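You operate a simulated robot arm through the tools that you are given. There is no shell and no other tool.

Carry out the task below with a simulated robot arm. There is one attempt and no reset: what you move stays moved.

Task
The blue breaker dropped: orange plug's socket off, reset it, shut its cover. Where these are worked on the way, their far stop is far enough and under half their travel is too little: breaker cover.

The check looks at the end state, three seconds after you hand in, the way a careful person would. Anything else that was tipped, shoved, dropped, spilled or broken makes it a failure. Lids that push on must go on centred and level and be pressed home; caps that screw on are set level and turned clockwise until they are tight.

Robot
A 7-joint arm with a three-finger gripper, fixed in place. Base frame: the origin is on the floor under the middle of its stand, x ahead of it, y to its left, z up; the work surface is at about z = 620. Units: mm, degrees, N and s.
It reaches about 1342 mm from its shoulder. Its first joint turns from -166.0 to 166.0 degrees. Payload 2.69 kg.
Tool frame: the origin (TCP) lies between the finger pads and is the grasp point; the fingertips stand 30 mm ahead of it; z points along the fingers, y is the line along which they close. The gripper opens to 128 mm; its body begins 117 mm behind the TCP.
Orientation is that of the tool frame in the base frame, as a unit quaternion [x, y, z, w]. With the fingers straight down and closing along the base's y, the tool's x points along the base's -x, its y along +y and its z along -z.

Tools
- The arm moves only by the tool arm_command. Its argument "moves" is a list of rows, each an object (a shift or turn left out is 0, a gripper value left out holds the last) with "delta_pos": the shift along the tool's x, y, z in units of 20 mm (1.0 is 20 mm), a list of three; "dr": the turn, a rotation vector about the tool's x, y, z in units of 5 degrees (1.0 is 5 degrees), a list of three; "claw": the gripper command, from -1 (fully open) to 1 (shut), values between in proportion. In form: [{"delta_pos": [dx, dy, dz], "dr": [wx, wy, wz], "claw": claw}, ...]. A call has 1 to 20 rows; each row shifts and turns the commanded pose from where the row before left it, along the tool's axes as they then stand. A call with a number of a shift or a turn outside -1 to 1 is refused whole. Rows are played at 5 a second. More than 50 mm and 8.6 degrees between two rows, or a gripper value outside its range, and nothing of the call is played. A pose out of reach is approached as far as the arm can. The call stops where the force on the tool passes 90 N (or 10 N more than at its start, if that is more) or the arm is blocked; 0.2 s more then pass. The fingers move at their own pace (about 127 mm/s each) and stop on an object; they squeeze with about 39 N. The grip force told is the motor's: it shows also when the fingers shut on nothing. Time passes only in rows, and 0.2 s behind the last, so rows that do not move let the fingers close. It gives the time, the measured TCP pose, the force on the tool (base axes), the opening and the grip force at its end, in the units of the frame above (readings bear some noise), with the torque about the TCP (base axes, N m) and any sound that the robot's microphone picked up.
- Cameras (640 x 400 px; columns grow to the right, rows downward): "scene" is fixed at [48.5, 500.3, 1995.2]; the picture's right is [-0.68, -0.73, 0.00], its down [-0.31, 0.29, -0.90] and it looks along [0.66, -0.61, -0.43] (base axes); focal length 348 px, centre (320, 200). "wrist" rides on the gripper at [58, 54, -131] in the tool frame; the picture's right is [-0.68, 0.74, 0.00], its down [-0.62, -0.57, -0.55] and it looks along [-0.40, -0.37, 0.84] (tool axes); focal length 234 px, centre (320, 200). There is no depth. A picture from a camera that has moved, and an enlarged one, comes with that camera's place and axes in the base frame and with its lens.
- get_image(camera): a new picture of that camera. The clock stands still meanwhile.
- raise_lower(by): moves the trunk up (or, below 0, down) by that many mm; the arm rides with it, the base frame stays. It gives what a move gives, with no picture.
- zoom(camera, box): a new picture of the part [left, top, right, bottom] of that camera's present view, enlarged. The clock stands still meanwhile.
- close_job(): hands the job in; it is judged then, once.

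Nothing tells you positions but the pictures and the camera data. Unless the task says otherwise, let go and move clear before handing in.

The tools are called after ">>>" as name(argument=value, ...) on one line, values as JSON. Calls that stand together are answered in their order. arm_command: Moves the arm, as the interface text tells. Its arguments: {"type":"object","properties":{"moves":{"type":"array","items":{"type":"object","properties":{"delta_pos":{"type":"array","items":{"type":"number"}},"dr":{"type":"array","items":{"type":"number"}},"claw":{"type":"number"}}}}},"required":["moves"]} The other tools are called the same way: raise_lower (by) moves the trunk up or down; get_image (camera) takes a picture; zoom (camera, box) takes an enlarged picture of a part of a camera's view; close_job () hands the job in.

At the start:

```text
clock: 0.0
tcp_pos: [556.9, -421.3, 1587.1]
tcp_rot: [0.0, 1.0, -0.001, -0.001]
contact_force: [-1.2, 0.5, 0.1]
torque: [-0.01, 0.0, 0.0]
finger_gap: 128.0
finger_force: 0.1
trunk travel left (down, up): [-175.0, 175.0]
```

scene: 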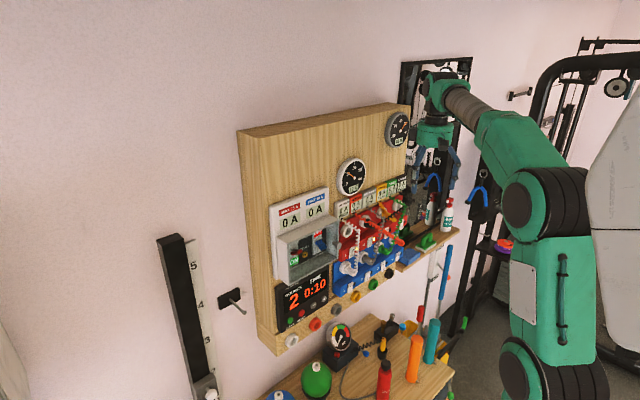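
wrist: 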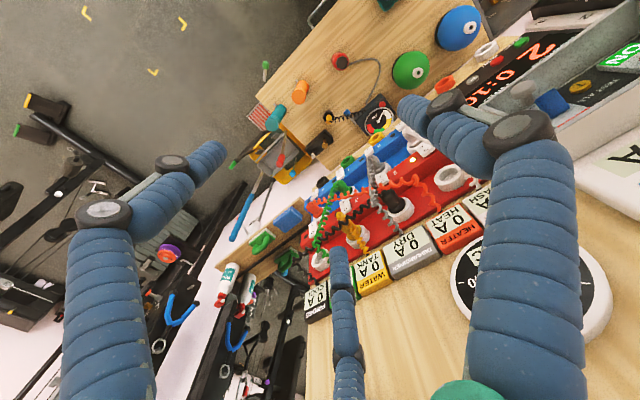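

I see a wall-mounted wooden board with meters, a breaker box (grey, with clear or open cover), a row of sockets with plugs and cords, and switches below. I'll zoom in to understand the details before moving.

>>> zoom(camera="scene", box=[230, 170, 430, 300])

>>> zoom(camera="scene", box=[260, 180, 350, 290])

>>> zoom(camera="scene", box=[330, 170, 420, 290])

>>> zoom(camera="wrist", box=[300, 100, 500, 320])

>>> zoom(camera="wrist", box=[440, 0, 640, 240])

```text
3.08 times, centred on (330, 235) of scene
camera zoom: at [48.5, 500.3, 1995.2], right [-0.68, -0.73, 0.0], down [-0.31, 0.29, -0.9], along [0.66, -0.61, -0.43], focal length 1072 px, centre (289, 92)
```

zoom: 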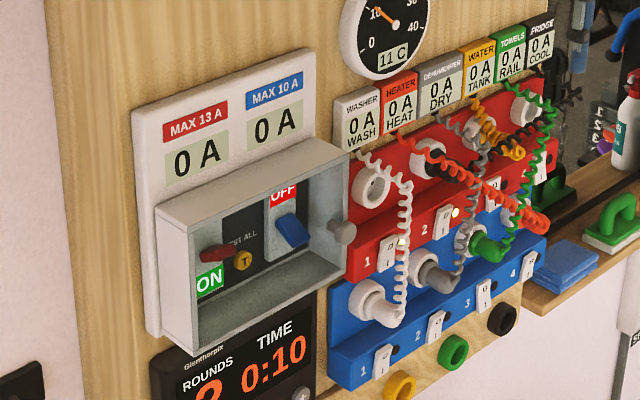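

```text
3.64 times, centred on (305, 235) of scene
camera zoom: at [48.5, 500.3, 1995.2], right [-0.68, -0.73, 0.0], down [-0.31, 0.29, -0.9], along [0.66, -0.61, -0.43], focal length 1267 px, centre (374, 73)
```

zoom: 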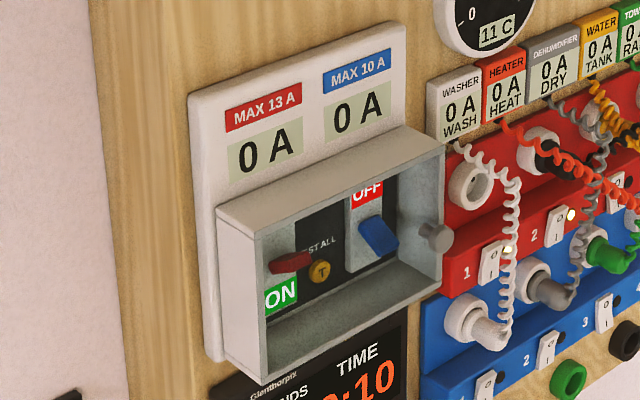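

```text
3.33 times, centred on (375, 230) of scene
camera zoom: at [48.5, 500.3, 1995.2], right [-0.68, -0.73, 0.0], down [-0.31, 0.29, -0.9], along [0.66, -0.61, -0.43], focal length 1161 px, centre (137, 100)
```

zoom: 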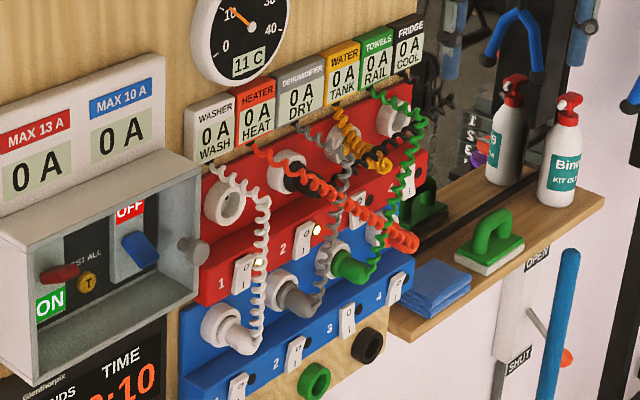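

```text
1.82 times, centred on (400, 210) of wrist
camera zoom: at [499.2, -367.1, 1718.0], right [0.68, 0.74, 0.0], down [0.62, -0.57, 0.55], along [0.4, -0.37, -0.84], focal length 426 px, centre (174, 182)
```

zoom: 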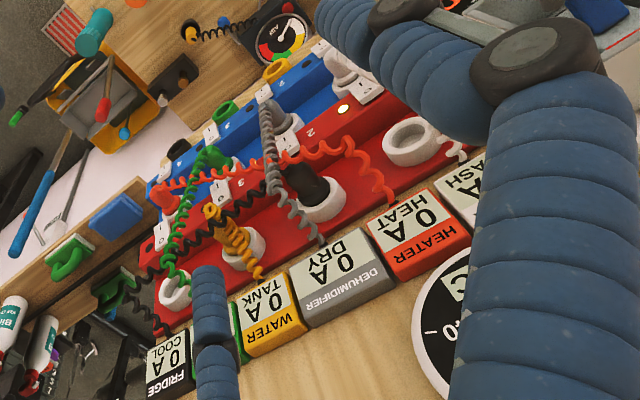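

```text
1.67 times, centred on (540, 120) of wrist
camera zoom: at [499.2, -367.1, 1718.0], right [0.68, 0.74, 0.0], down [0.62, -0.57, 0.55], along [0.4, -0.37, -0.84], focal length 390 px, centre (-47, 333)
```

zoom: 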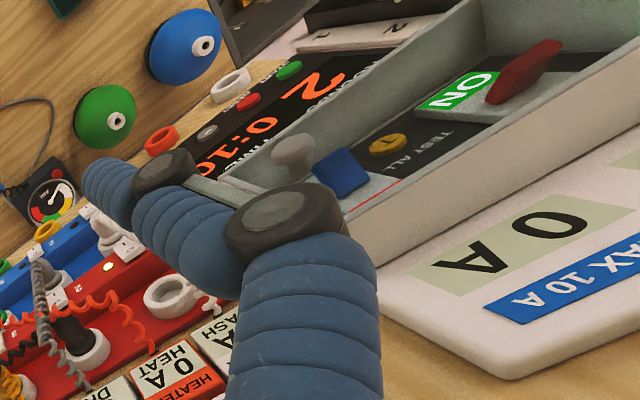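

The board faces the robot (its face is near x≈800); the breaker box knob is near (720,-200,1372). I'll turn the tool to point at the board and pull back so that the wrist camera gives a close frontal view.

>>> arm_command(moves=[{"delta_pos": [0.5, 0, 0], "dr": [0, -1, 0]}, {"delta_pos": [0.5, 0, 0], "dr": [0, -1, 0]}, {"delta_pos": [0.5, 0, 0], "dr": [0, -1, 0]}, {"delta_pos": [0.5, 0, 0], "dr": [0, -1, 0]}, {"delta_pos": [0.5, 0, 0], "dr": [0, -1, 0]}, {"delta_pos": [0.5, 0, 0], "dr": [0, -1, 0]}, {"dr": [0, -1, 0]}, {"dr": [0, -1, 0]}, {"dr": [0, -1, 0]}, {"dr": [0, -1, 0]}, {"dr": [0, -1, 0]}, {"dr": [0, -1, 0]}, {"dr": [0, -1, 0]}, {"dr": [0, -1, 0]}, {"dr": [0, -1, 0]}, {"dr": [0, -1, 0]}, {"dr": [0, -1, 0]}, {"dr": [0, -1, 0]}])

>>> get_image(camera="wrist")

>>> get_image(camera="scene")

```text
clock: 3.8
tcp_pos: [498.5, -422.5, 1574.8]
tcp_rot: [0.0, 0.706, -0.001, 0.708]
contact_force: [-0.9, -0.2, -0.9]
torque: [-0.03, 0.02, 0.04]
finger_gap: 128.1
finger_force: 0.1
trunk travel left (down, up): [-175.0, 175.0]
```

```text
taken
camera wrist: at [368.7, -367.6, 1515.8], right [0.0, 0.74, 0.68], down [-0.55, -0.56, 0.62], along [0.84, -0.37, 0.41], focal length 234 px, centre (320, 200)
```

wrist: 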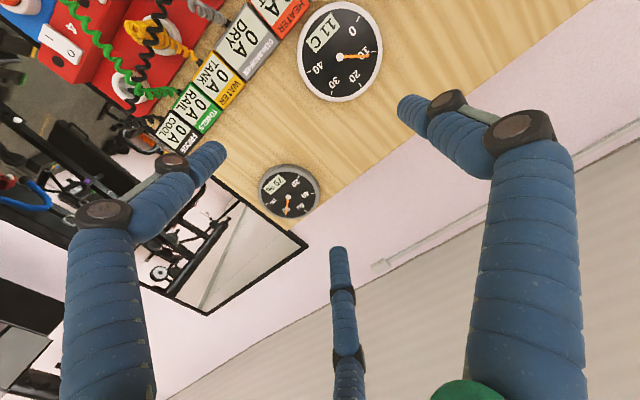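

```text
taken
```

scene: 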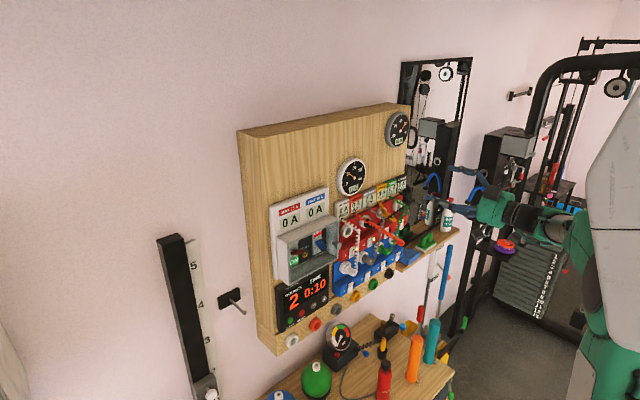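

The wrist view is upside-down from this pose. I'll roll the tool about its axis by about 137° so that the wrist camera sits above the tool and looks forward-down at the sockets.

>>> arm_command(moves=[{"dr": [0, 0, 1]}, {"dr": [0, 0, 1]}, {"dr": [0, 0, 1]}, {"dr": [0, 0, 1]}, {"dr": [0, 0, 1]}, {"dr": [0, 0, 1]}, {"dr": [0, 0, 1]}, {"dr": [0, 0, 1]}, {"dr": [0, 0, 1]}, {"dr": [0, 0, 1]}, {"dr": [0, 0, 1]}, {"dr": [0, 0, 1]}, {"dr": [0, 0, 1]}, {"dr": [0, 0, 1]}])

>>> arm_command(moves=[{"dr": [0, 0, 1]}, {"dr": [0, 0, 1]}, {"dr": [0, 0, 1]}, {"dr": [0, 0, 1]}, {"dr": [0, 0, 1]}, {"dr": [0, 0, 1]}, {"dr": [0, 0, 1]}, {"dr": [0, 0, 1]}, {"dr": [0, 0, 1]}, {"dr": [0, 0, 1]}, {"dr": [0, 0, 1]}, {"dr": [0, 0, 1]}, {"dr": [0, 0, 1]}, {"dr": [0, 0, 0.5]}])

>>> get_image(camera="wrist")

```text
clock: 6.8
tcp_pos: [500.0, -420.6, 1576.1]
tcp_rot: [0.407, 0.579, 0.406, 0.579]
contact_force: [-0.3, -0.7, 0.4]
torque: [0.02, 0.02, -0.01]
finger_gap: 128.0
finger_force: 0.0
trunk travel left (down, up): [-175.0, 175.0]
```

```text
clock: 9.8
tcp_pos: [499.2, -421.7, 1573.9]
tcp_rot: [0.659, 0.256, 0.659, 0.256]
contact_force: [-0.1, 0.7, 0.1]
torque: [-0.01, 0.0, 0.0]
finger_gap: 127.9
finger_force: 0.2
trunk travel left (down, up): [-175.0, 175.0]
```

```text
taken
camera wrist: at [369.6, -420.7, 1653.1], right [0.0, -1.0, 0.0], down [-0.55, 0.0, -0.84], along [0.84, 0.0, -0.55], focal length 234 px, centre (320, 200)
```

wrist: 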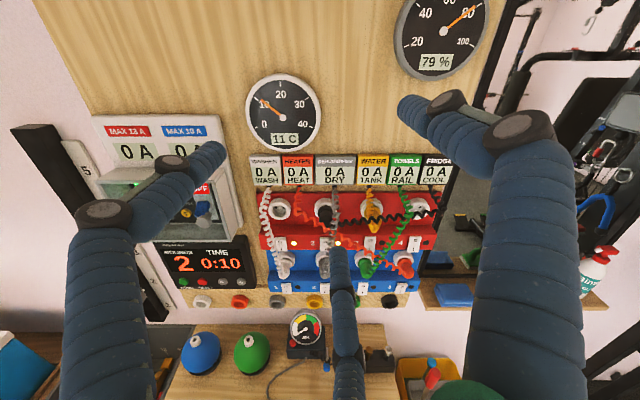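

Now the view is upright. I'll zoom into the sockets and the breaker box.

>>> zoom(camera="wrist", box=[245, 150, 460, 310])

>>> zoom(camera="wrist", box=[340, 180, 450, 300])

>>> zoom(camera="wrist", box=[90, 110, 270, 300])

```text
2.50 times, centred on (352, 230) of wrist
camera zoom: at [369.6, -420.7, 1653.1], right [0.0, -1.0, 0.0], down [-0.55, 0.0, -0.84], along [0.84, 0.0, -0.55], focal length 585 px, centre (239, 125)
```

zoom: 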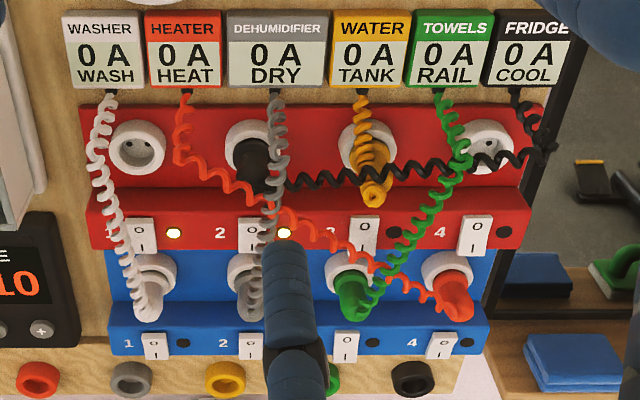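

```text
3.33 times, centred on (395, 240) of wrist
camera zoom: at [369.6, -420.7, 1653.1], right [0.0, -1.0, 0.0], down [-0.55, 0.0, -0.84], along [0.84, 0.0, -0.55], focal length 781 px, centre (70, 67)
```

zoom: 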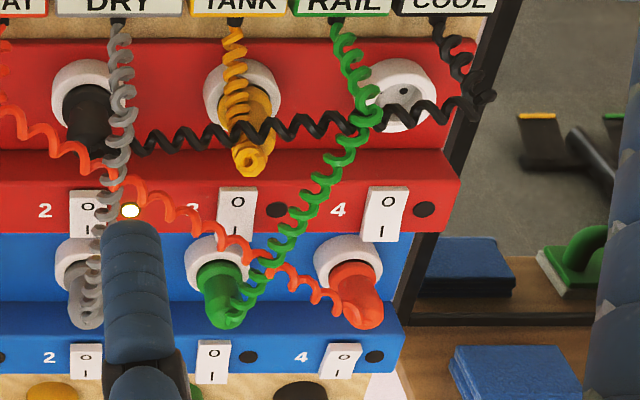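

```text
2.11 times, centred on (180, 205) of wrist
camera zoom: at [369.6, -420.7, 1653.1], right [0.0, -1.0, 0.0], down [-0.55, 0.0, -0.84], along [0.84, 0.0, -0.55], focal length 493 px, centre (615, 190)
```

zoom: 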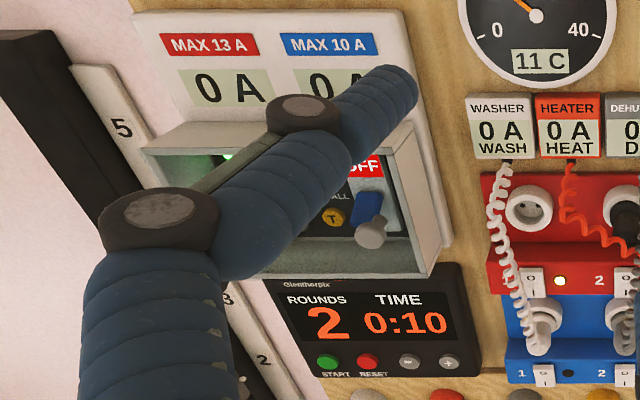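

The orange plug sits in blue socket 4, with its rocker below it in the blue strip (O on top, I below). I'll shift left to look squarely at the breaker box and find out how its cover works.

>>> arm_command(moves=[{"delta_pos": [0.559, -0.98, 0]}, {"delta_pos": [0.559, -0.98, 0]}, {"delta_pos": [0.559, -0.98, 0]}, {"delta_pos": [0.559, -0.98, 0]}, {"delta_pos": [0.559, -0.98, 0]}, {"delta_pos": [0.559, -0.98, 0]}, {"delta_pos": [0.559, -0.98, 0]}, {"delta_pos": [0.559, -0.98, 0]}, {"delta_pos": [0.559, -0.98, 0]}, {"delta_pos": [0.559, -0.98, 0]}])

>>> get_image(camera="wrist")

>>> zoom(camera="wrist", box=[215, 90, 405, 260])

```text
clock: 11.4
tcp_pos: [510.1, -328.7, 1458.4]
tcp_rot: [0.709, 0.209, 0.64, 0.211]
contact_force: [-0.1, -0.3, -0.2]
torque: [0.03, -0.05, 0.01]
finger_gap: 128.3
finger_force: 0.2
trunk travel left (down, up): [-175.0, 175.0]
stopped in row 7: the arm was blocked; the commanded pose is now the measured one
```

```text
taken
camera wrist: at [388.9, -335.8, 1547.5], right [-0.04, -0.99, -0.14], down [-0.62, 0.13, -0.77], along [0.78, 0.05, -0.62], focal length 234 px, centre (320, 200)
```

wrist: 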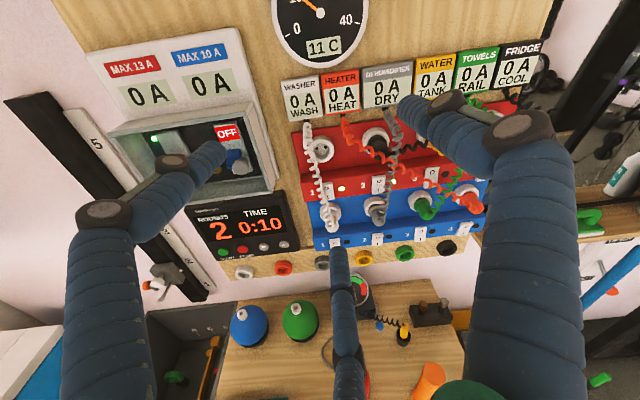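

```text
2.35 times, centred on (310, 175) of wrist
camera zoom: at [388.9, -335.8, 1547.5], right [-0.04, -0.99, -0.14], down [-0.62, 0.13, -0.77], along [0.78, 0.05, -0.62], focal length 551 px, centre (344, 259)
```

zoom: 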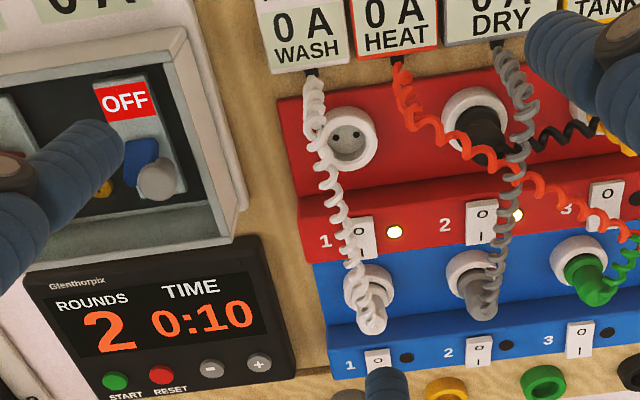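

The arm ran against a limit there. I'll look at its configuration from the scene camera.

>>> get_image(camera="scene")

```text
taken
```

scene: 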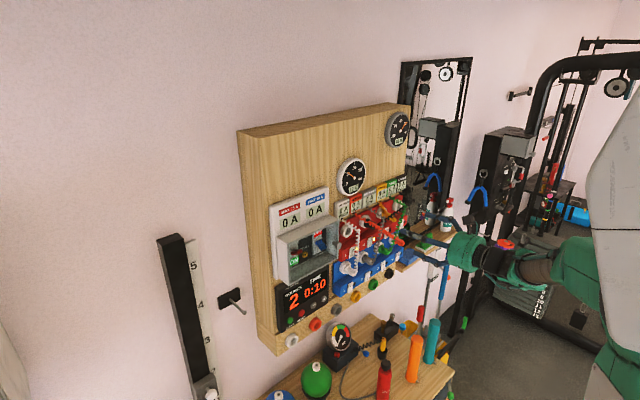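

The pulled-back pose folds the arm too much. I'll straighten the tool while moving forward toward the board, where the arm has more room, and then go left.

>>> arm_command(moves=[{"delta_pos": [0, 0, 0.9], "dr": [-0.075, 0.21, -0.314]}, {"delta_pos": [0, 0, 0.9], "dr": [-0.075, 0.21, -0.314]}, {"delta_pos": [0, 0, 0.9], "dr": [-0.075, 0.21, -0.314]}, {"delta_pos": [0, 0, 0.9], "dr": [-0.075, 0.21, -0.314]}, {"delta_pos": [0, 0, 0.9], "dr": [-0.075, 0.21, -0.314]}])

```text
clock: 12.6
tcp_pos: [599.0, -331.2, 1455.9]
tcp_rot: [0.658, 0.257, 0.659, 0.257]
contact_force: [0.1, -0.3, 0.2]
torque: [-0.01, 0.0, 0.01]
finger_gap: 127.7
finger_force: 0.0
trunk travel left (down, up): [-175.0, 175.0]
```

The orientation is straight again at (599,-331,1456). Now I'll shift left to y≈-200 to view the breaker box.

>>> arm_command(moves=[{"delta_pos": [0.732, -0.798, 0]}, {"delta_pos": [0.732, -0.798, 0]}, {"delta_pos": [0.732, -0.798, 0]}, {"delta_pos": [0.732, -0.798, 0]}, {"delta_pos": [0.732, -0.798, 0]}, {"delta_pos": [0.732, -0.798, 0]}])

>>> get_image(camera="wrist")

```text
clock: 14.0
tcp_pos: [600.1, -200.2, 1454.4]
tcp_rot: [0.658, 0.257, 0.659, 0.257]
contact_force: [-0.4, 0.0, -0.7]
torque: [-0.01, 0.01, -0.01]
finger_gap: 128.1
finger_force: 0.1
trunk travel left (down, up): [-175.0, 175.0]
```

```text
taken
camera wrist: at [470.3, -199.2, 1534.1], right [0.0, -1.0, 0.0], down [-0.55, 0.0, -0.84], along [0.84, 0.0, -0.55], focal length 234 px, centre (320, 200)
```

wrist: 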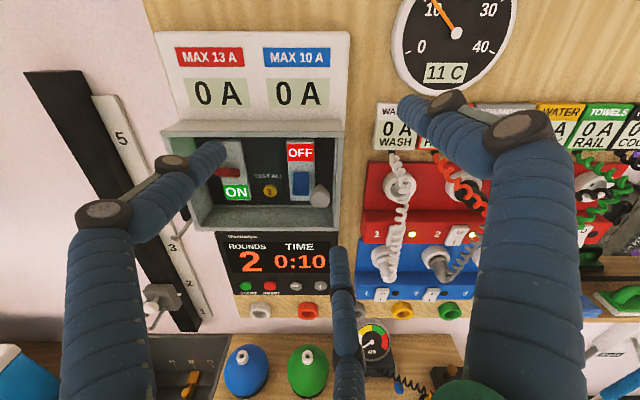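

>>> zoom(camera="wrist", box=[150, 110, 360, 240])

>>> zoom(camera="wrist", box=[250, 120, 350, 230])

>>> zoom(camera="scene", box=[270, 205, 350, 290])

```text
3.05 times, centred on (255, 175) of wrist
camera zoom: at [470.3, -199.2, 1534.1], right [0.0, -1.0, 0.0], down [-0.55, 0.0, -0.84], along [0.84, 0.0, -0.55], focal length 714 px, centre (518, 276)
```

zoom: 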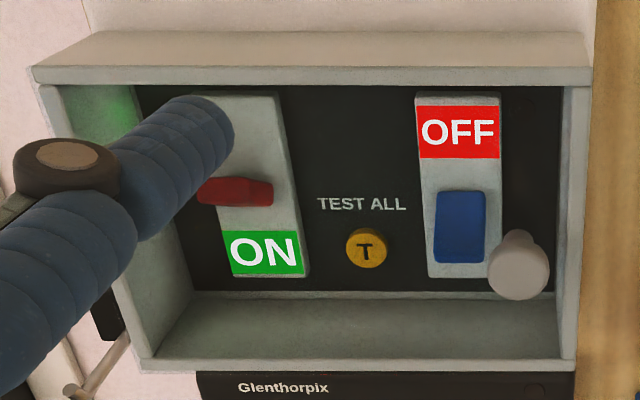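

```text
3.64 times, centred on (300, 175) of wrist
camera zoom: at [470.3, -199.2, 1534.1], right [0.0, -1.0, 0.0], down [-0.55, 0.0, -0.84], along [0.84, 0.0, -0.55], focal length 852 px, centre (393, 291)
```

zoom: 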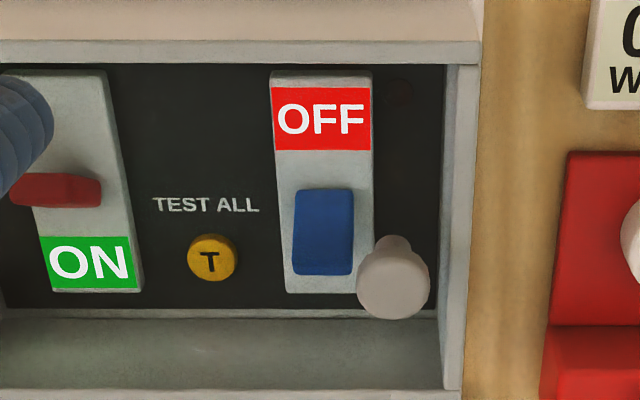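

```text
4.71 times, centred on (310, 248) of scene
camera zoom: at [48.5, 500.3, 1995.2], right [-0.68, -0.73, 0.0], down [-0.31, 0.29, -0.9], along [0.66, -0.61, -0.43], focal length 1639 px, centre (367, -24)
```

zoom: 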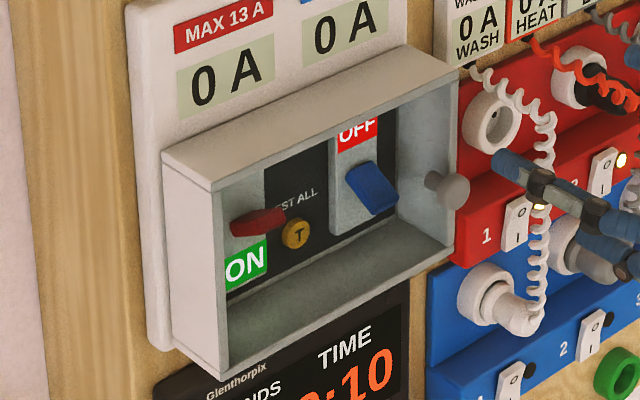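

The knob stands at about (720,-200,1373), apparently on a clear, closed cover hinged at the left of the box (box front at x≈738, y -225…-18, z 1307…1449). So the cover will have to be opened on the way. First comes the orange plug's switch, blue no. 4, near (765,-640,1105); I'll move over to look at it closely.

>>> arm_command(moves=[{"delta_pos": [-0.933, 0.388, -0.083]}, {"delta_pos": [-0.933, 0.388, -0.083]}, {"delta_pos": [-0.933, 0.388, -0.083]}, {"delta_pos": [-0.933, 0.388, -0.083]}, {"delta_pos": [-0.933, 0.388, -0.083]}, {"delta_pos": [-0.933, 0.388, -0.083]}, {"delta_pos": [-0.933, 0.388, -0.083]}, {"delta_pos": [-0.933, 0.388, -0.083]}, {"delta_pos": [-0.933, 0.388, -0.083]}, {"delta_pos": [-0.933, 0.388, -0.083]}, {"delta_pos": [-0.933, 0.388, -0.083]}, {"delta_pos": [-0.933, 0.388, -0.083]}])

>>> arm_command(moves=[{"delta_pos": [-0.933, 0.388, -0.083]}, {"delta_pos": [-0.933, 0.388, -0.083]}, {"delta_pos": [-0.933, 0.388, -0.083]}, {"delta_pos": [-0.933, 0.388, -0.083]}, {"delta_pos": [-0.933, 0.388, -0.083]}, {"delta_pos": [-0.933, 0.388, -0.083]}, {"delta_pos": [-0.933, 0.388, -0.083]}, {"delta_pos": [-0.933, 0.388, -0.083]}, {"delta_pos": [-0.933, 0.388, -0.083]}, {"delta_pos": [-0.933, 0.388, -0.083]}, {"delta_pos": [-0.933, 0.388, -0.083]}, {"delta_pos": [-0.933, 0.388, -0.083]}])

>>> get_image(camera="wrist")

```text
clock: 16.6
tcp_pos: [580.7, -422.1, 1351.6]
tcp_rot: [0.658, 0.258, 0.66, 0.257]
contact_force: [0.2, 0.9, -0.8]
torque: [0.01, 0.01, -0.03]
finger_gap: 128.0
finger_force: 0.0
trunk travel left (down, up): [-175.0, 175.0]
```

```text
clock: 19.2
tcp_pos: [558.9, -641.5, 1249.3]
tcp_rot: [0.658, 0.258, 0.659, 0.258]
contact_force: [-1.1, 0.6, 0.4]
torque: [0.0, -0.01, 0.0]
finger_gap: 127.7
finger_force: 0.0
trunk travel left (down, up): [-175.0, 175.0]
```

```text
taken
camera wrist: at [430.2, -641.0, 1328.6], right [0.0, -1.0, 0.0], down [-0.55, 0.0, -0.84], along [0.84, 0.0, -0.55], focal length 234 px, centre (320, 200)
```

wrist: 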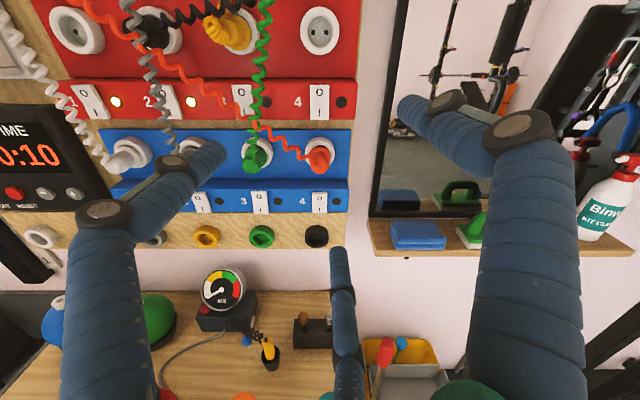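

>>> zoom(camera="wrist", box=[220, 120, 370, 230])

>>> zoom(camera="wrist", box=[280, 125, 350, 225])

>>> zoom(camera="wrist", box=[50, 60, 370, 230])

>>> zoom(camera="scene", box=[370, 210, 430, 280])

```text
3.64 times, centred on (295, 175) of wrist
camera zoom: at [430.2, -641.0, 1328.6], right [0.0, -1.0, 0.0], down [-0.55, 0.0, -0.84], along [0.84, 0.0, -0.55], focal length 852 px, centre (411, 291)
```

zoom: 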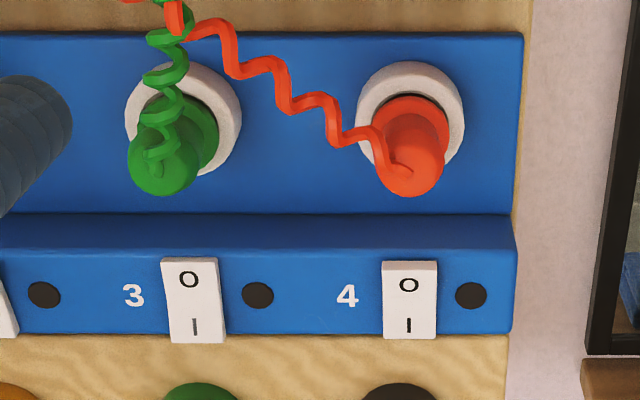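

```text
4.00 times, centred on (315, 175) of wrist
camera zoom: at [430.2, -641.0, 1328.6], right [0.0, -1.0, 0.0], down [-0.55, 0.0, -0.84], along [0.84, 0.0, -0.55], focal length 937 px, centre (340, 300)
```

zoom: 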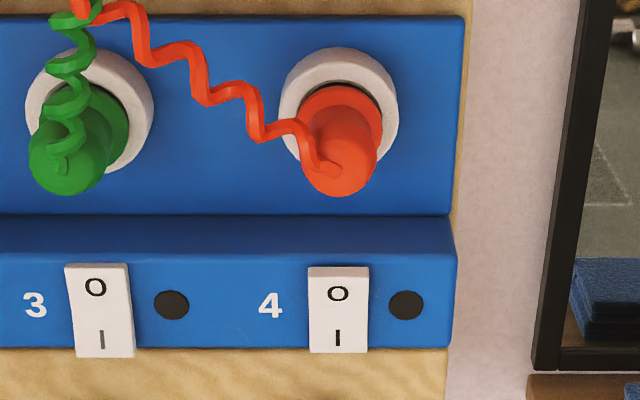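

```text
2.00 times, centred on (210, 145) of wrist
camera zoom: at [430.2, -641.0, 1328.6], right [0.0, -1.0, 0.0], down [-0.55, 0.0, -0.84], along [0.84, 0.0, -0.55], focal length 468 px, centre (540, 310)
```

zoom: 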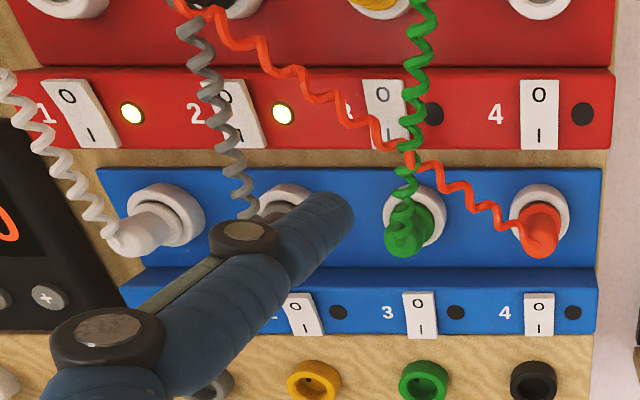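

```text
5.71 times, centred on (400, 245) of scene
camera zoom: at [48.5, 500.3, 1995.2], right [-0.68, -0.73, 0.0], down [-0.31, 0.29, -0.9], along [0.66, -0.61, -0.43], focal length 1990 px, centre (-137, -57)
```

zoom: 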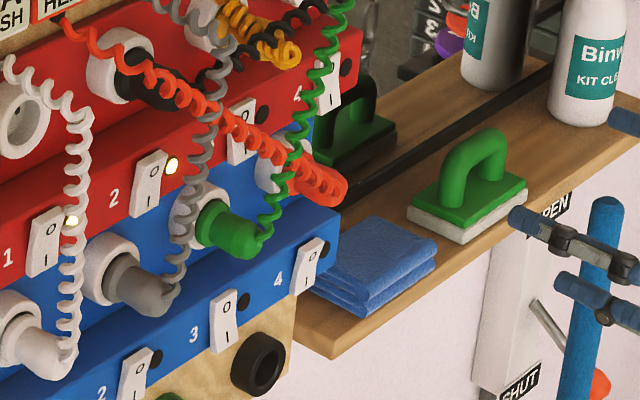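

I'll compare the rocker attitudes to learn which way is on and off.

>>> zoom(camera="wrist", box=[296, 70, 356, 130])

>>> zoom(camera="wrist", box=[60, 70, 130, 130])

>>> zoom(camera="wrist", box=[235, 180, 345, 225])

>>> zoom(camera="scene", box=[375, 235, 405, 275])

>>> zoom(camera="scene", box=[335, 225, 395, 275])

```text
6.67 times, centred on (326, 100) of wrist
camera zoom: at [430.2, -641.0, 1328.6], right [0.0, -1.0, 0.0], down [-0.55, 0.0, -0.84], along [0.84, 0.0, -0.55], focal length 1561 px, centre (280, 867)
```

zoom: 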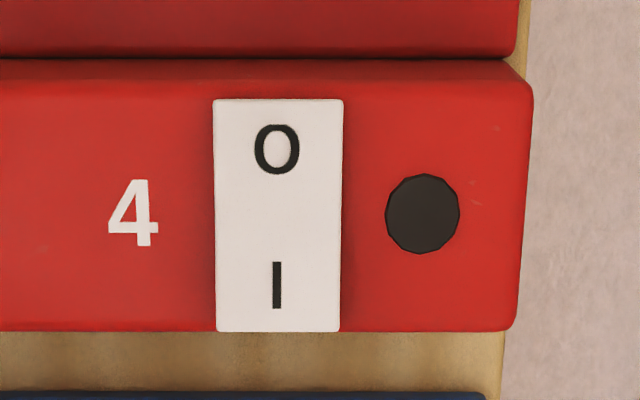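

```text
6.67 times, centred on (95, 100) of wrist
camera zoom: at [430.2, -641.0, 1328.6], right [0.0, -1.0, 0.0], down [-0.55, 0.0, -0.84], along [0.84, 0.0, -0.55], focal length 1561 px, centre (1820, 867)
```

zoom: 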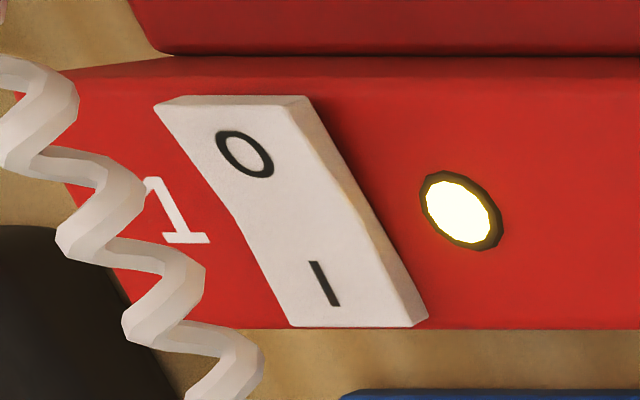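

```text
5.82 times, centred on (290, 202) of wrist
camera zoom: at [430.2, -641.0, 1328.6], right [0.0, -1.0, 0.0], down [-0.55, 0.0, -0.84], along [0.84, 0.0, -0.55], focal length 1362 px, centre (494, 186)
```

zoom: 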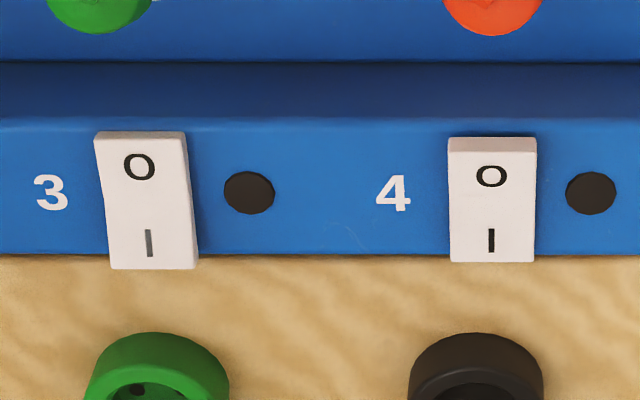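

```text
10.00 times, centred on (390, 255) of scene
camera zoom: at [48.5, 500.3, 1995.2], right [-0.68, -0.73, 0.0], down [-0.31, 0.29, -0.9], along [0.66, -0.61, -0.43], focal length 3483 px, centre (-380, -350)
```

zoom: 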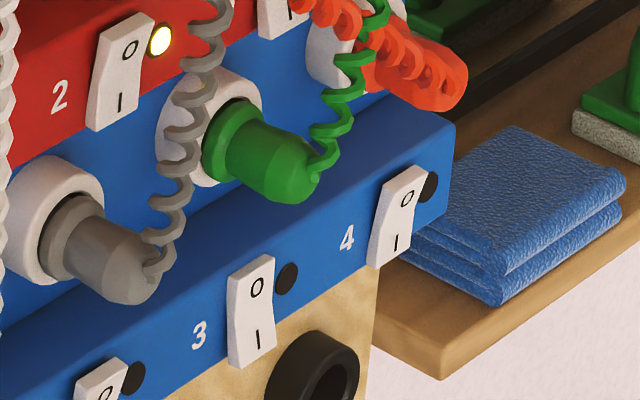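

```text
8.00 times, centred on (365, 250) of scene
camera zoom: at [48.5, 500.3, 1995.2], right [-0.68, -0.73, 0.0], down [-0.31, 0.29, -0.9], along [0.66, -0.61, -0.43], focal length 2786 px, centre (-40, -200)
```

zoom: 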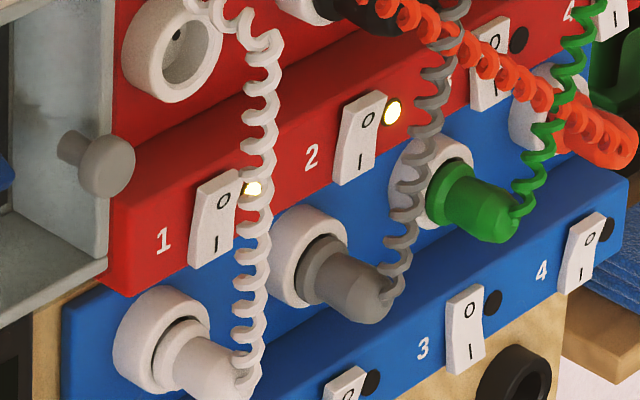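

Red 1 and 2 (lit) and blue 4 have the top (O) end standing out, i.e. they are on; blue 3 is off. So I press the top (O) end of blue 4, near (765,-640,1115). I'll shut the fingers and see what the closed fingertips look like.

>>> arm_command(moves=[{"claw": 1}, {"claw": 1}, {"claw": 1}, {"claw": 1}, {"claw": 1}])

>>> get_image(camera="wrist")

>>> zoom(camera="scene", box=[380, 200, 500, 300])

```text
clock: 20.4
tcp_pos: [560.4, -640.6, 1250.5]
tcp_rot: [0.657, 0.257, 0.66, 0.257]
contact_force: [-0.2, -1.0, -0.1]
torque: [0.02, 0.0, 0.0]
finger_gap: 2.3
finger_force: 32.0
trunk travel left (down, up): [-175.0, 175.0]
```

```text
taken
camera wrist: at [430.4, -640.8, 1329.2], right [0.0, -1.0, 0.0], down [-0.55, 0.0, -0.84], along [0.84, 0.0, -0.55], focal length 234 px, centre (320, 200)
```

wrist: 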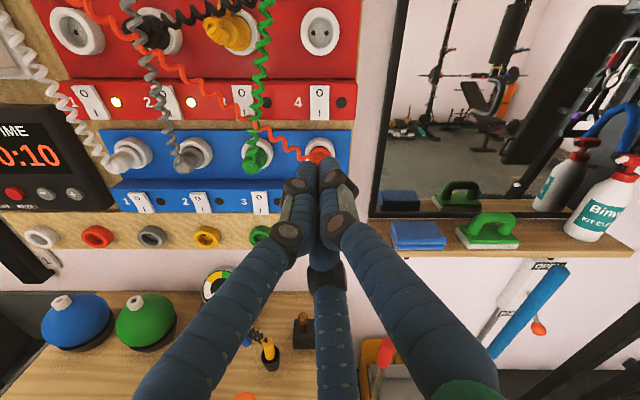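

```text
4.00 times, centred on (440, 250) of scene
camera zoom: at [48.5, 500.3, 1995.2], right [-0.68, -0.73, 0.0], down [-0.31, 0.29, -0.9], along [0.66, -0.61, -0.43], focal length 1393 px, centre (-160, 0)
```

zoom: 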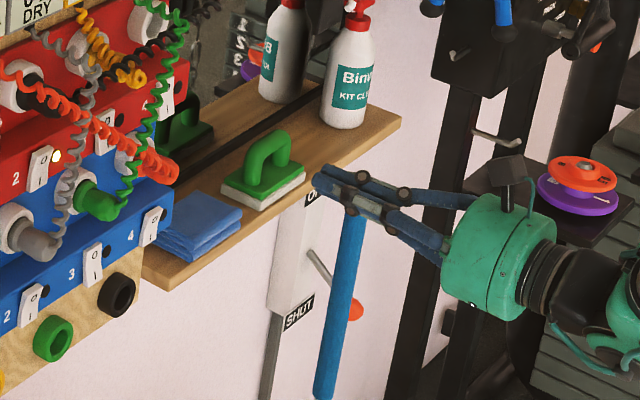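

The closed fingers form a ~40 mm cluster whose lowest finger lies straight under the tool axis. I'll pitch the tool up about 25° so that this lower fingertip leads alone, and drop to the switch's height well in front of the board.

>>> arm_command(moves=[{"dr": [-0.676, 0.737, 0], "claw": 1}, {"dr": [-0.676, 0.737, 0]}, {"dr": [-0.676, 0.737, 0]}, {"dr": [-0.676, 0.737, 0]}, {"dr": [-0.676, 0.737, 0]}, {"delta_pos": [-0.634, -0.58, -0.125]}, {"delta_pos": [-0.634, -0.58, -0.125]}, {"delta_pos": [-0.634, -0.58, -0.125]}, {"delta_pos": [-0.634, -0.58, -0.125]}, {"delta_pos": [-0.634, -0.58, -0.125]}, {"delta_pos": [-0.634, -0.58, -0.125]}, {"delta_pos": [-0.634, -0.58, -0.125]}, {"delta_pos": [-0.634, -0.58, -0.125]}])

>>> get_image(camera="wrist")

>>> get_image(camera="scene")

```text
clock: 23.2
tcp_pos: [596.5, -644.5, 1119.0]
tcp_rot: [0.499, 0.195, 0.786, 0.307]
contact_force: [0.0, 0.6, -0.7]
torque: [0.02, 0.02, 0.04]
finger_gap: 2.0
finger_force: 31.6
trunk travel left (down, up): [-175.0, 175.0]
```

```text
taken
camera wrist: at [447.6, -644.4, 1134.5], right [0.0, -1.0, 0.0], down [-0.14, 0.0, -0.99], along [0.99, 0.0, -0.14], focal length 234 px, centre (320, 200)
```

wrist: 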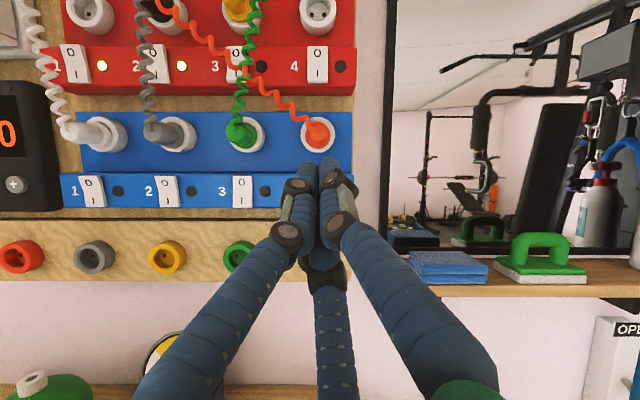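

```text
taken
```

scene: 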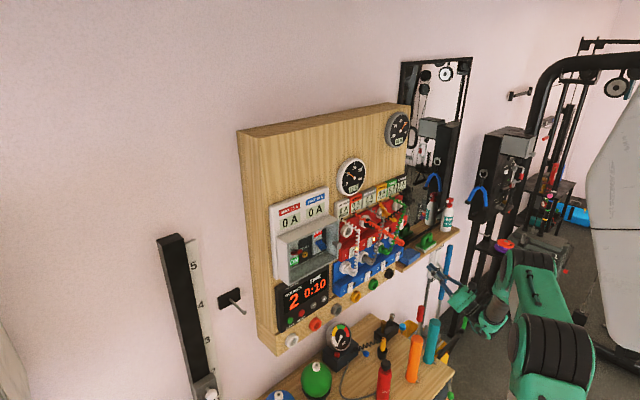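

I'm level with the switch row now (rocker centre z≈1103, top end z≈1125, y≈-640). I'll zoom to check the fingertip cluster before pressing.

>>> zoom(camera="wrist", box=[220, 100, 380, 260])

>>> zoom(camera="scene", box=[370, 230, 480, 320])

```text
2.50 times, centred on (300, 180) of wrist
camera zoom: at [447.6, -644.4, 1134.5], right [0.0, -1.0, 0.0], down [-0.14, 0.0, -0.99], along [0.99, 0.0, -0.14], focal length 585 px, centre (370, 250)
```

zoom: 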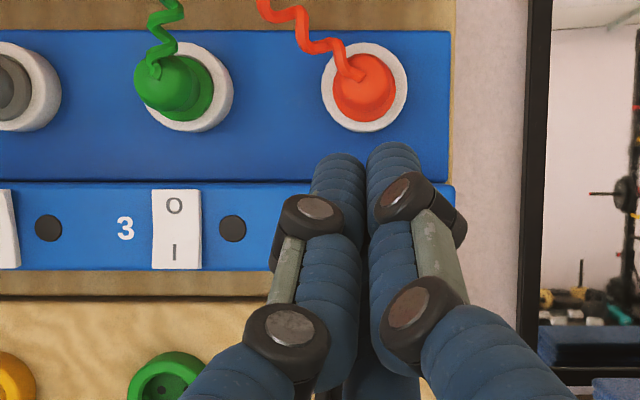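

```text
4.44 times, centred on (425, 275) of scene
camera zoom: at [48.5, 500.3, 1995.2], right [-0.68, -0.73, 0.0], down [-0.31, 0.29, -0.9], along [0.66, -0.61, -0.43], focal length 1548 px, centre (-147, -133)
```

zoom: 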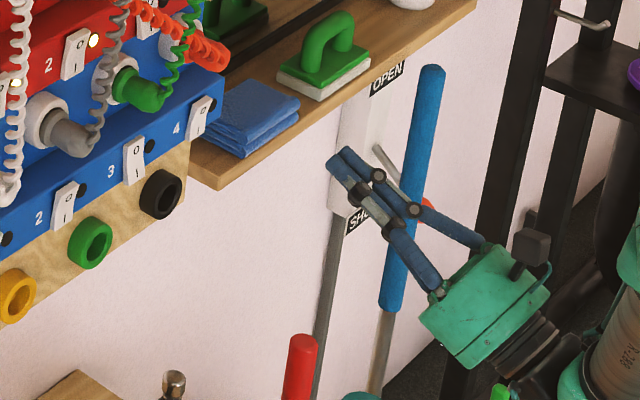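

Geometry looks fine: the leading lower fingertip sits about 34 mm ahead of and 3 mm below the TCP. I'll approach to just short of the rocker's O end.

>>> arm_command(moves=[{"delta_pos": [-0.285, -0.315, 0.906]}, {"delta_pos": [-0.285, -0.315, 0.906]}, {"delta_pos": [-0.285, -0.315, 0.906]}, {"delta_pos": [-0.285, -0.315, 0.906]}, {"delta_pos": [-0.285, -0.315, 0.906]}])

>>> get_image(camera="wrist")

>>> zoom(camera="scene", box=[370, 220, 450, 290])

```text
clock: 24.4
tcp_pos: [700.5, -640.5, 1117.4]
tcp_rot: [0.5, 0.195, 0.786, 0.307]
contact_force: [-1.1, -0.3, -0.4]
torque: [-0.03, 0.01, 0.01]
finger_gap: 2.2
finger_force: 31.5
trunk travel left (down, up): [-175.0, 175.0]
```

```text
taken
camera wrist: at [550.6, -639.8, 1132.8], right [0.0, -1.0, 0.0], down [-0.14, 0.0, -0.99], along [0.99, 0.0, -0.14], focal length 234 px, centre (320, 200)
```

wrist: 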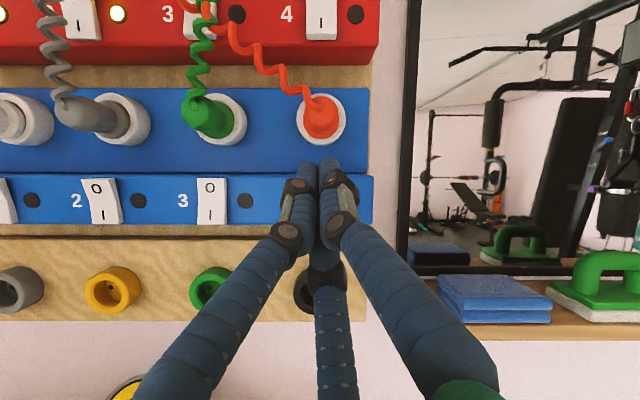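

```text
5.71 times, centred on (410, 255) of scene
camera zoom: at [48.5, 500.3, 1995.2], right [-0.68, -0.73, 0.0], down [-0.31, 0.29, -0.9], along [0.66, -0.61, -0.43], focal length 1990 px, centre (-194, -114)
```

zoom: 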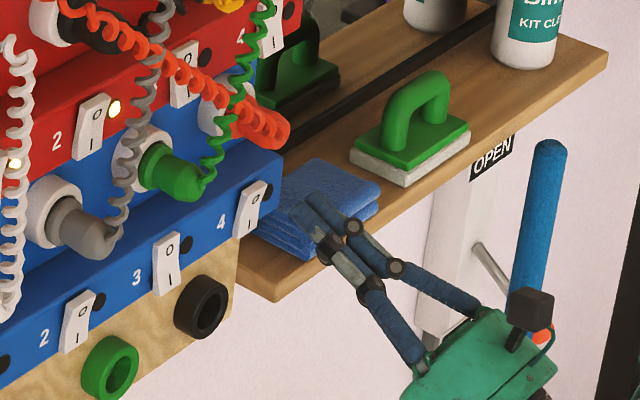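

The tip is lined up with rocker 4, with roughly 30 mm left. I'll advance in small steps and watch the force.

>>> arm_command(moves=[{"delta_pos": [-0.078, -0.0715, 0.2265]}, {"delta_pos": [-0.078, -0.0715, 0.2265]}, {"delta_pos": [-0.078, -0.0715, 0.2265]}, {"delta_pos": [-0.078, -0.0715, 0.2265]}, {"delta_pos": [-0.078, -0.0715, 0.2265]}])

>>> get_image(camera="wrist")

>>> zoom(camera="scene", box=[370, 225, 430, 280])

```text
clock: 25.6
tcp_pos: [725.6, -639.8, 1119.8]
tcp_rot: [0.499, 0.196, 0.786, 0.307]
contact_force: [-0.2, -0.4, -0.6]
torque: [-0.03, 0.02, 0.01]
finger_gap: 2.3
finger_force: 30.9
trunk travel left (down, up): [-175.0, 175.0]
```

```text
taken
camera wrist: at [575.3, -639.2, 1134.3], right [0.0, -1.0, 0.0], down [-0.14, 0.0, -0.99], along [0.99, 0.0, -0.14], focal length 234 px, centre (320, 200)
```

wrist: 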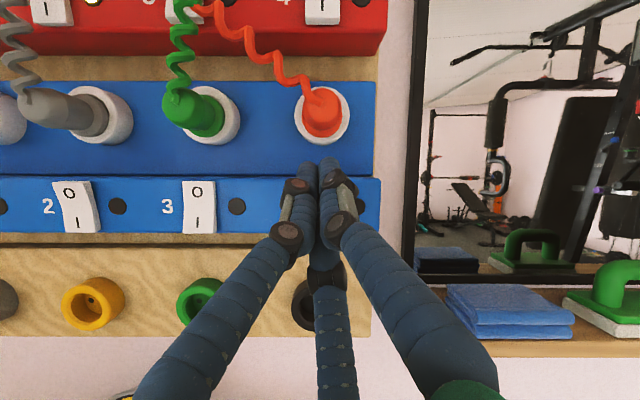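

```text
7.27 times, centred on (400, 252) of scene
camera zoom: at [48.5, 500.3, 1995.2], right [-0.68, -0.73, 0.0], down [-0.31, 0.29, -0.9], along [0.66, -0.61, -0.43], focal length 2533 px, centre (-262, -182)
```

zoom: 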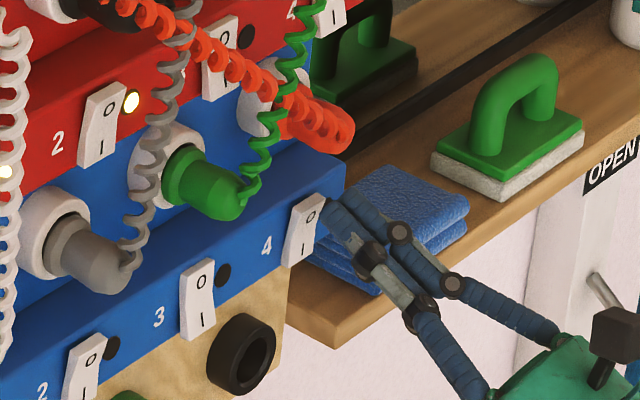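

The tip is just in front of the O mark. I'll go forward in finer steps.

>>> arm_command(moves=[{"delta_pos": [-0.047, -0.044, 0.11]}, {"delta_pos": [-0.047, -0.044, 0.11]}, {"delta_pos": [-0.047, -0.044, 0.11]}, {"delta_pos": [-0.047, -0.044, 0.11]}])

>>> zoom(camera="scene", box=[375, 230, 415, 270])

```text
clock: 26.6
tcp_pos: [735.7, -637.7, 1116.2]
tcp_rot: [0.499, 0.195, 0.786, 0.308]
contact_force: [0.1, -0.4, -0.1]
torque: [0.02, 0.0, -0.04]
finger_gap: 2.0
finger_force: 30.9
trunk travel left (down, up): [-175.0, 175.0]
```

```text
10.00 times, centred on (395, 250) of scene
camera zoom: at [48.5, 500.3, 1995.2], right [-0.68, -0.73, 0.0], down [-0.31, 0.29, -0.9], along [0.66, -0.61, -0.43], focal length 3483 px, centre (-430, -300)
```

zoom: 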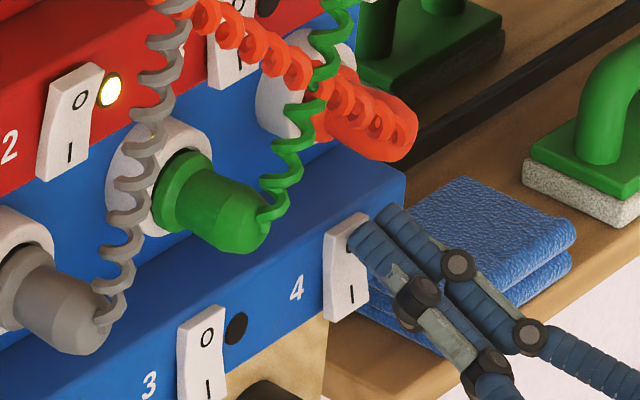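

No contact yet; I'll continue forward.

>>> arm_command(moves=[{"delta_pos": [-0.039, -0.036, 0.113]}, {"delta_pos": [-0.039, -0.036, 0.113]}, {"delta_pos": [-0.039, -0.036, 0.113]}])

>>> zoom(camera="scene", box=[375, 230, 415, 270])

```text
clock: 27.4
tcp_pos: [737.3, -638.7, 1116.0]
tcp_rot: [0.499, 0.194, 0.787, 0.306]
contact_force: [-78.6, 16.7, -10.3]
torque: [-0.32, 0.62, 0.39]
finger_gap: 2.1
finger_force: 30.9
trunk travel left (down, up): [-175.0, 175.0]
```

```text
10.00 times, centred on (395, 250) of scene
camera zoom: at [48.5, 500.3, 1995.2], right [-0.68, -0.73, 0.0], down [-0.31, 0.29, -0.9], along [0.66, -0.61, -0.43], focal length 3483 px, centre (-430, -300)
```

zoom: 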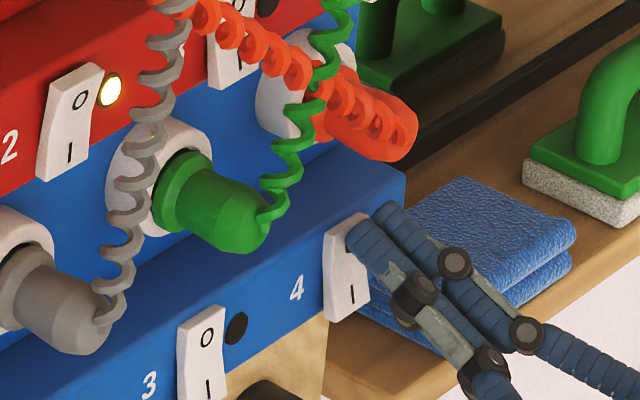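

The rocker's outline has changed against the earlier picture (top end gone in, lower end now out), so it has flipped, and I've reached its stop. I'll back off and check.

>>> arm_command(moves=[{"delta_pos": [0.078, 0.0715, -0.2265]}, {"delta_pos": [0.312, 0.286, -0.906]}, {"delta_pos": [0.312, 0.286, -0.906]}, {"delta_pos": [0.312, 0.286, -0.906]}, {"delta_pos": [0.312, 0.286, -0.906]}, {"delta_pos": [0.312, 0.286, -0.906]}])

>>> zoom(camera="scene", box=[375, 235, 405, 275])

>>> get_image(camera="wrist")

```text
clock: 28.8
tcp_pos: [638.2, -637.4, 1115.9]
tcp_rot: [0.499, 0.194, 0.786, 0.308]
contact_force: [0.8, -0.3, 0.1]
torque: [-0.01, -0.01, 0.0]
finger_gap: 1.9
finger_force: 31.5
trunk travel left (down, up): [-175.0, 175.0]
```

```text
10.00 times, centred on (390, 255) of scene
camera zoom: at [48.5, 500.3, 1995.2], right [-0.68, -0.73, 0.0], down [-0.31, 0.29, -0.9], along [0.66, -0.61, -0.43], focal length 3483 px, centre (-380, -350)
```

zoom: 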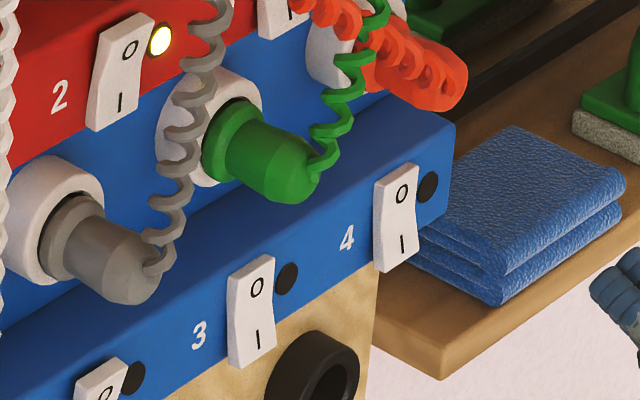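

```text
taken
camera wrist: at [487.7, -637.6, 1132.5], right [0.0, -1.0, 0.0], down [-0.14, 0.0, -0.99], along [0.99, 0.0, -0.14], focal length 234 px, centre (320, 200)
```

wrist: 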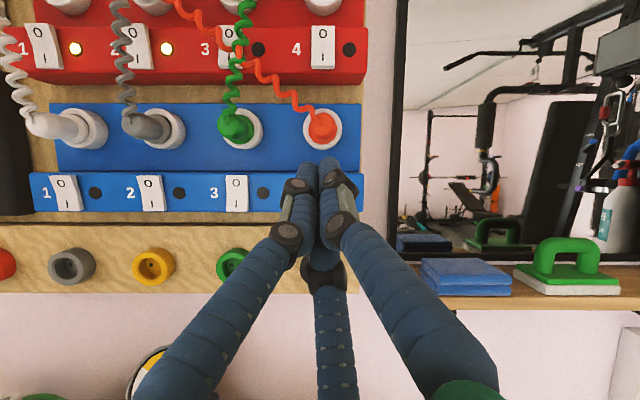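

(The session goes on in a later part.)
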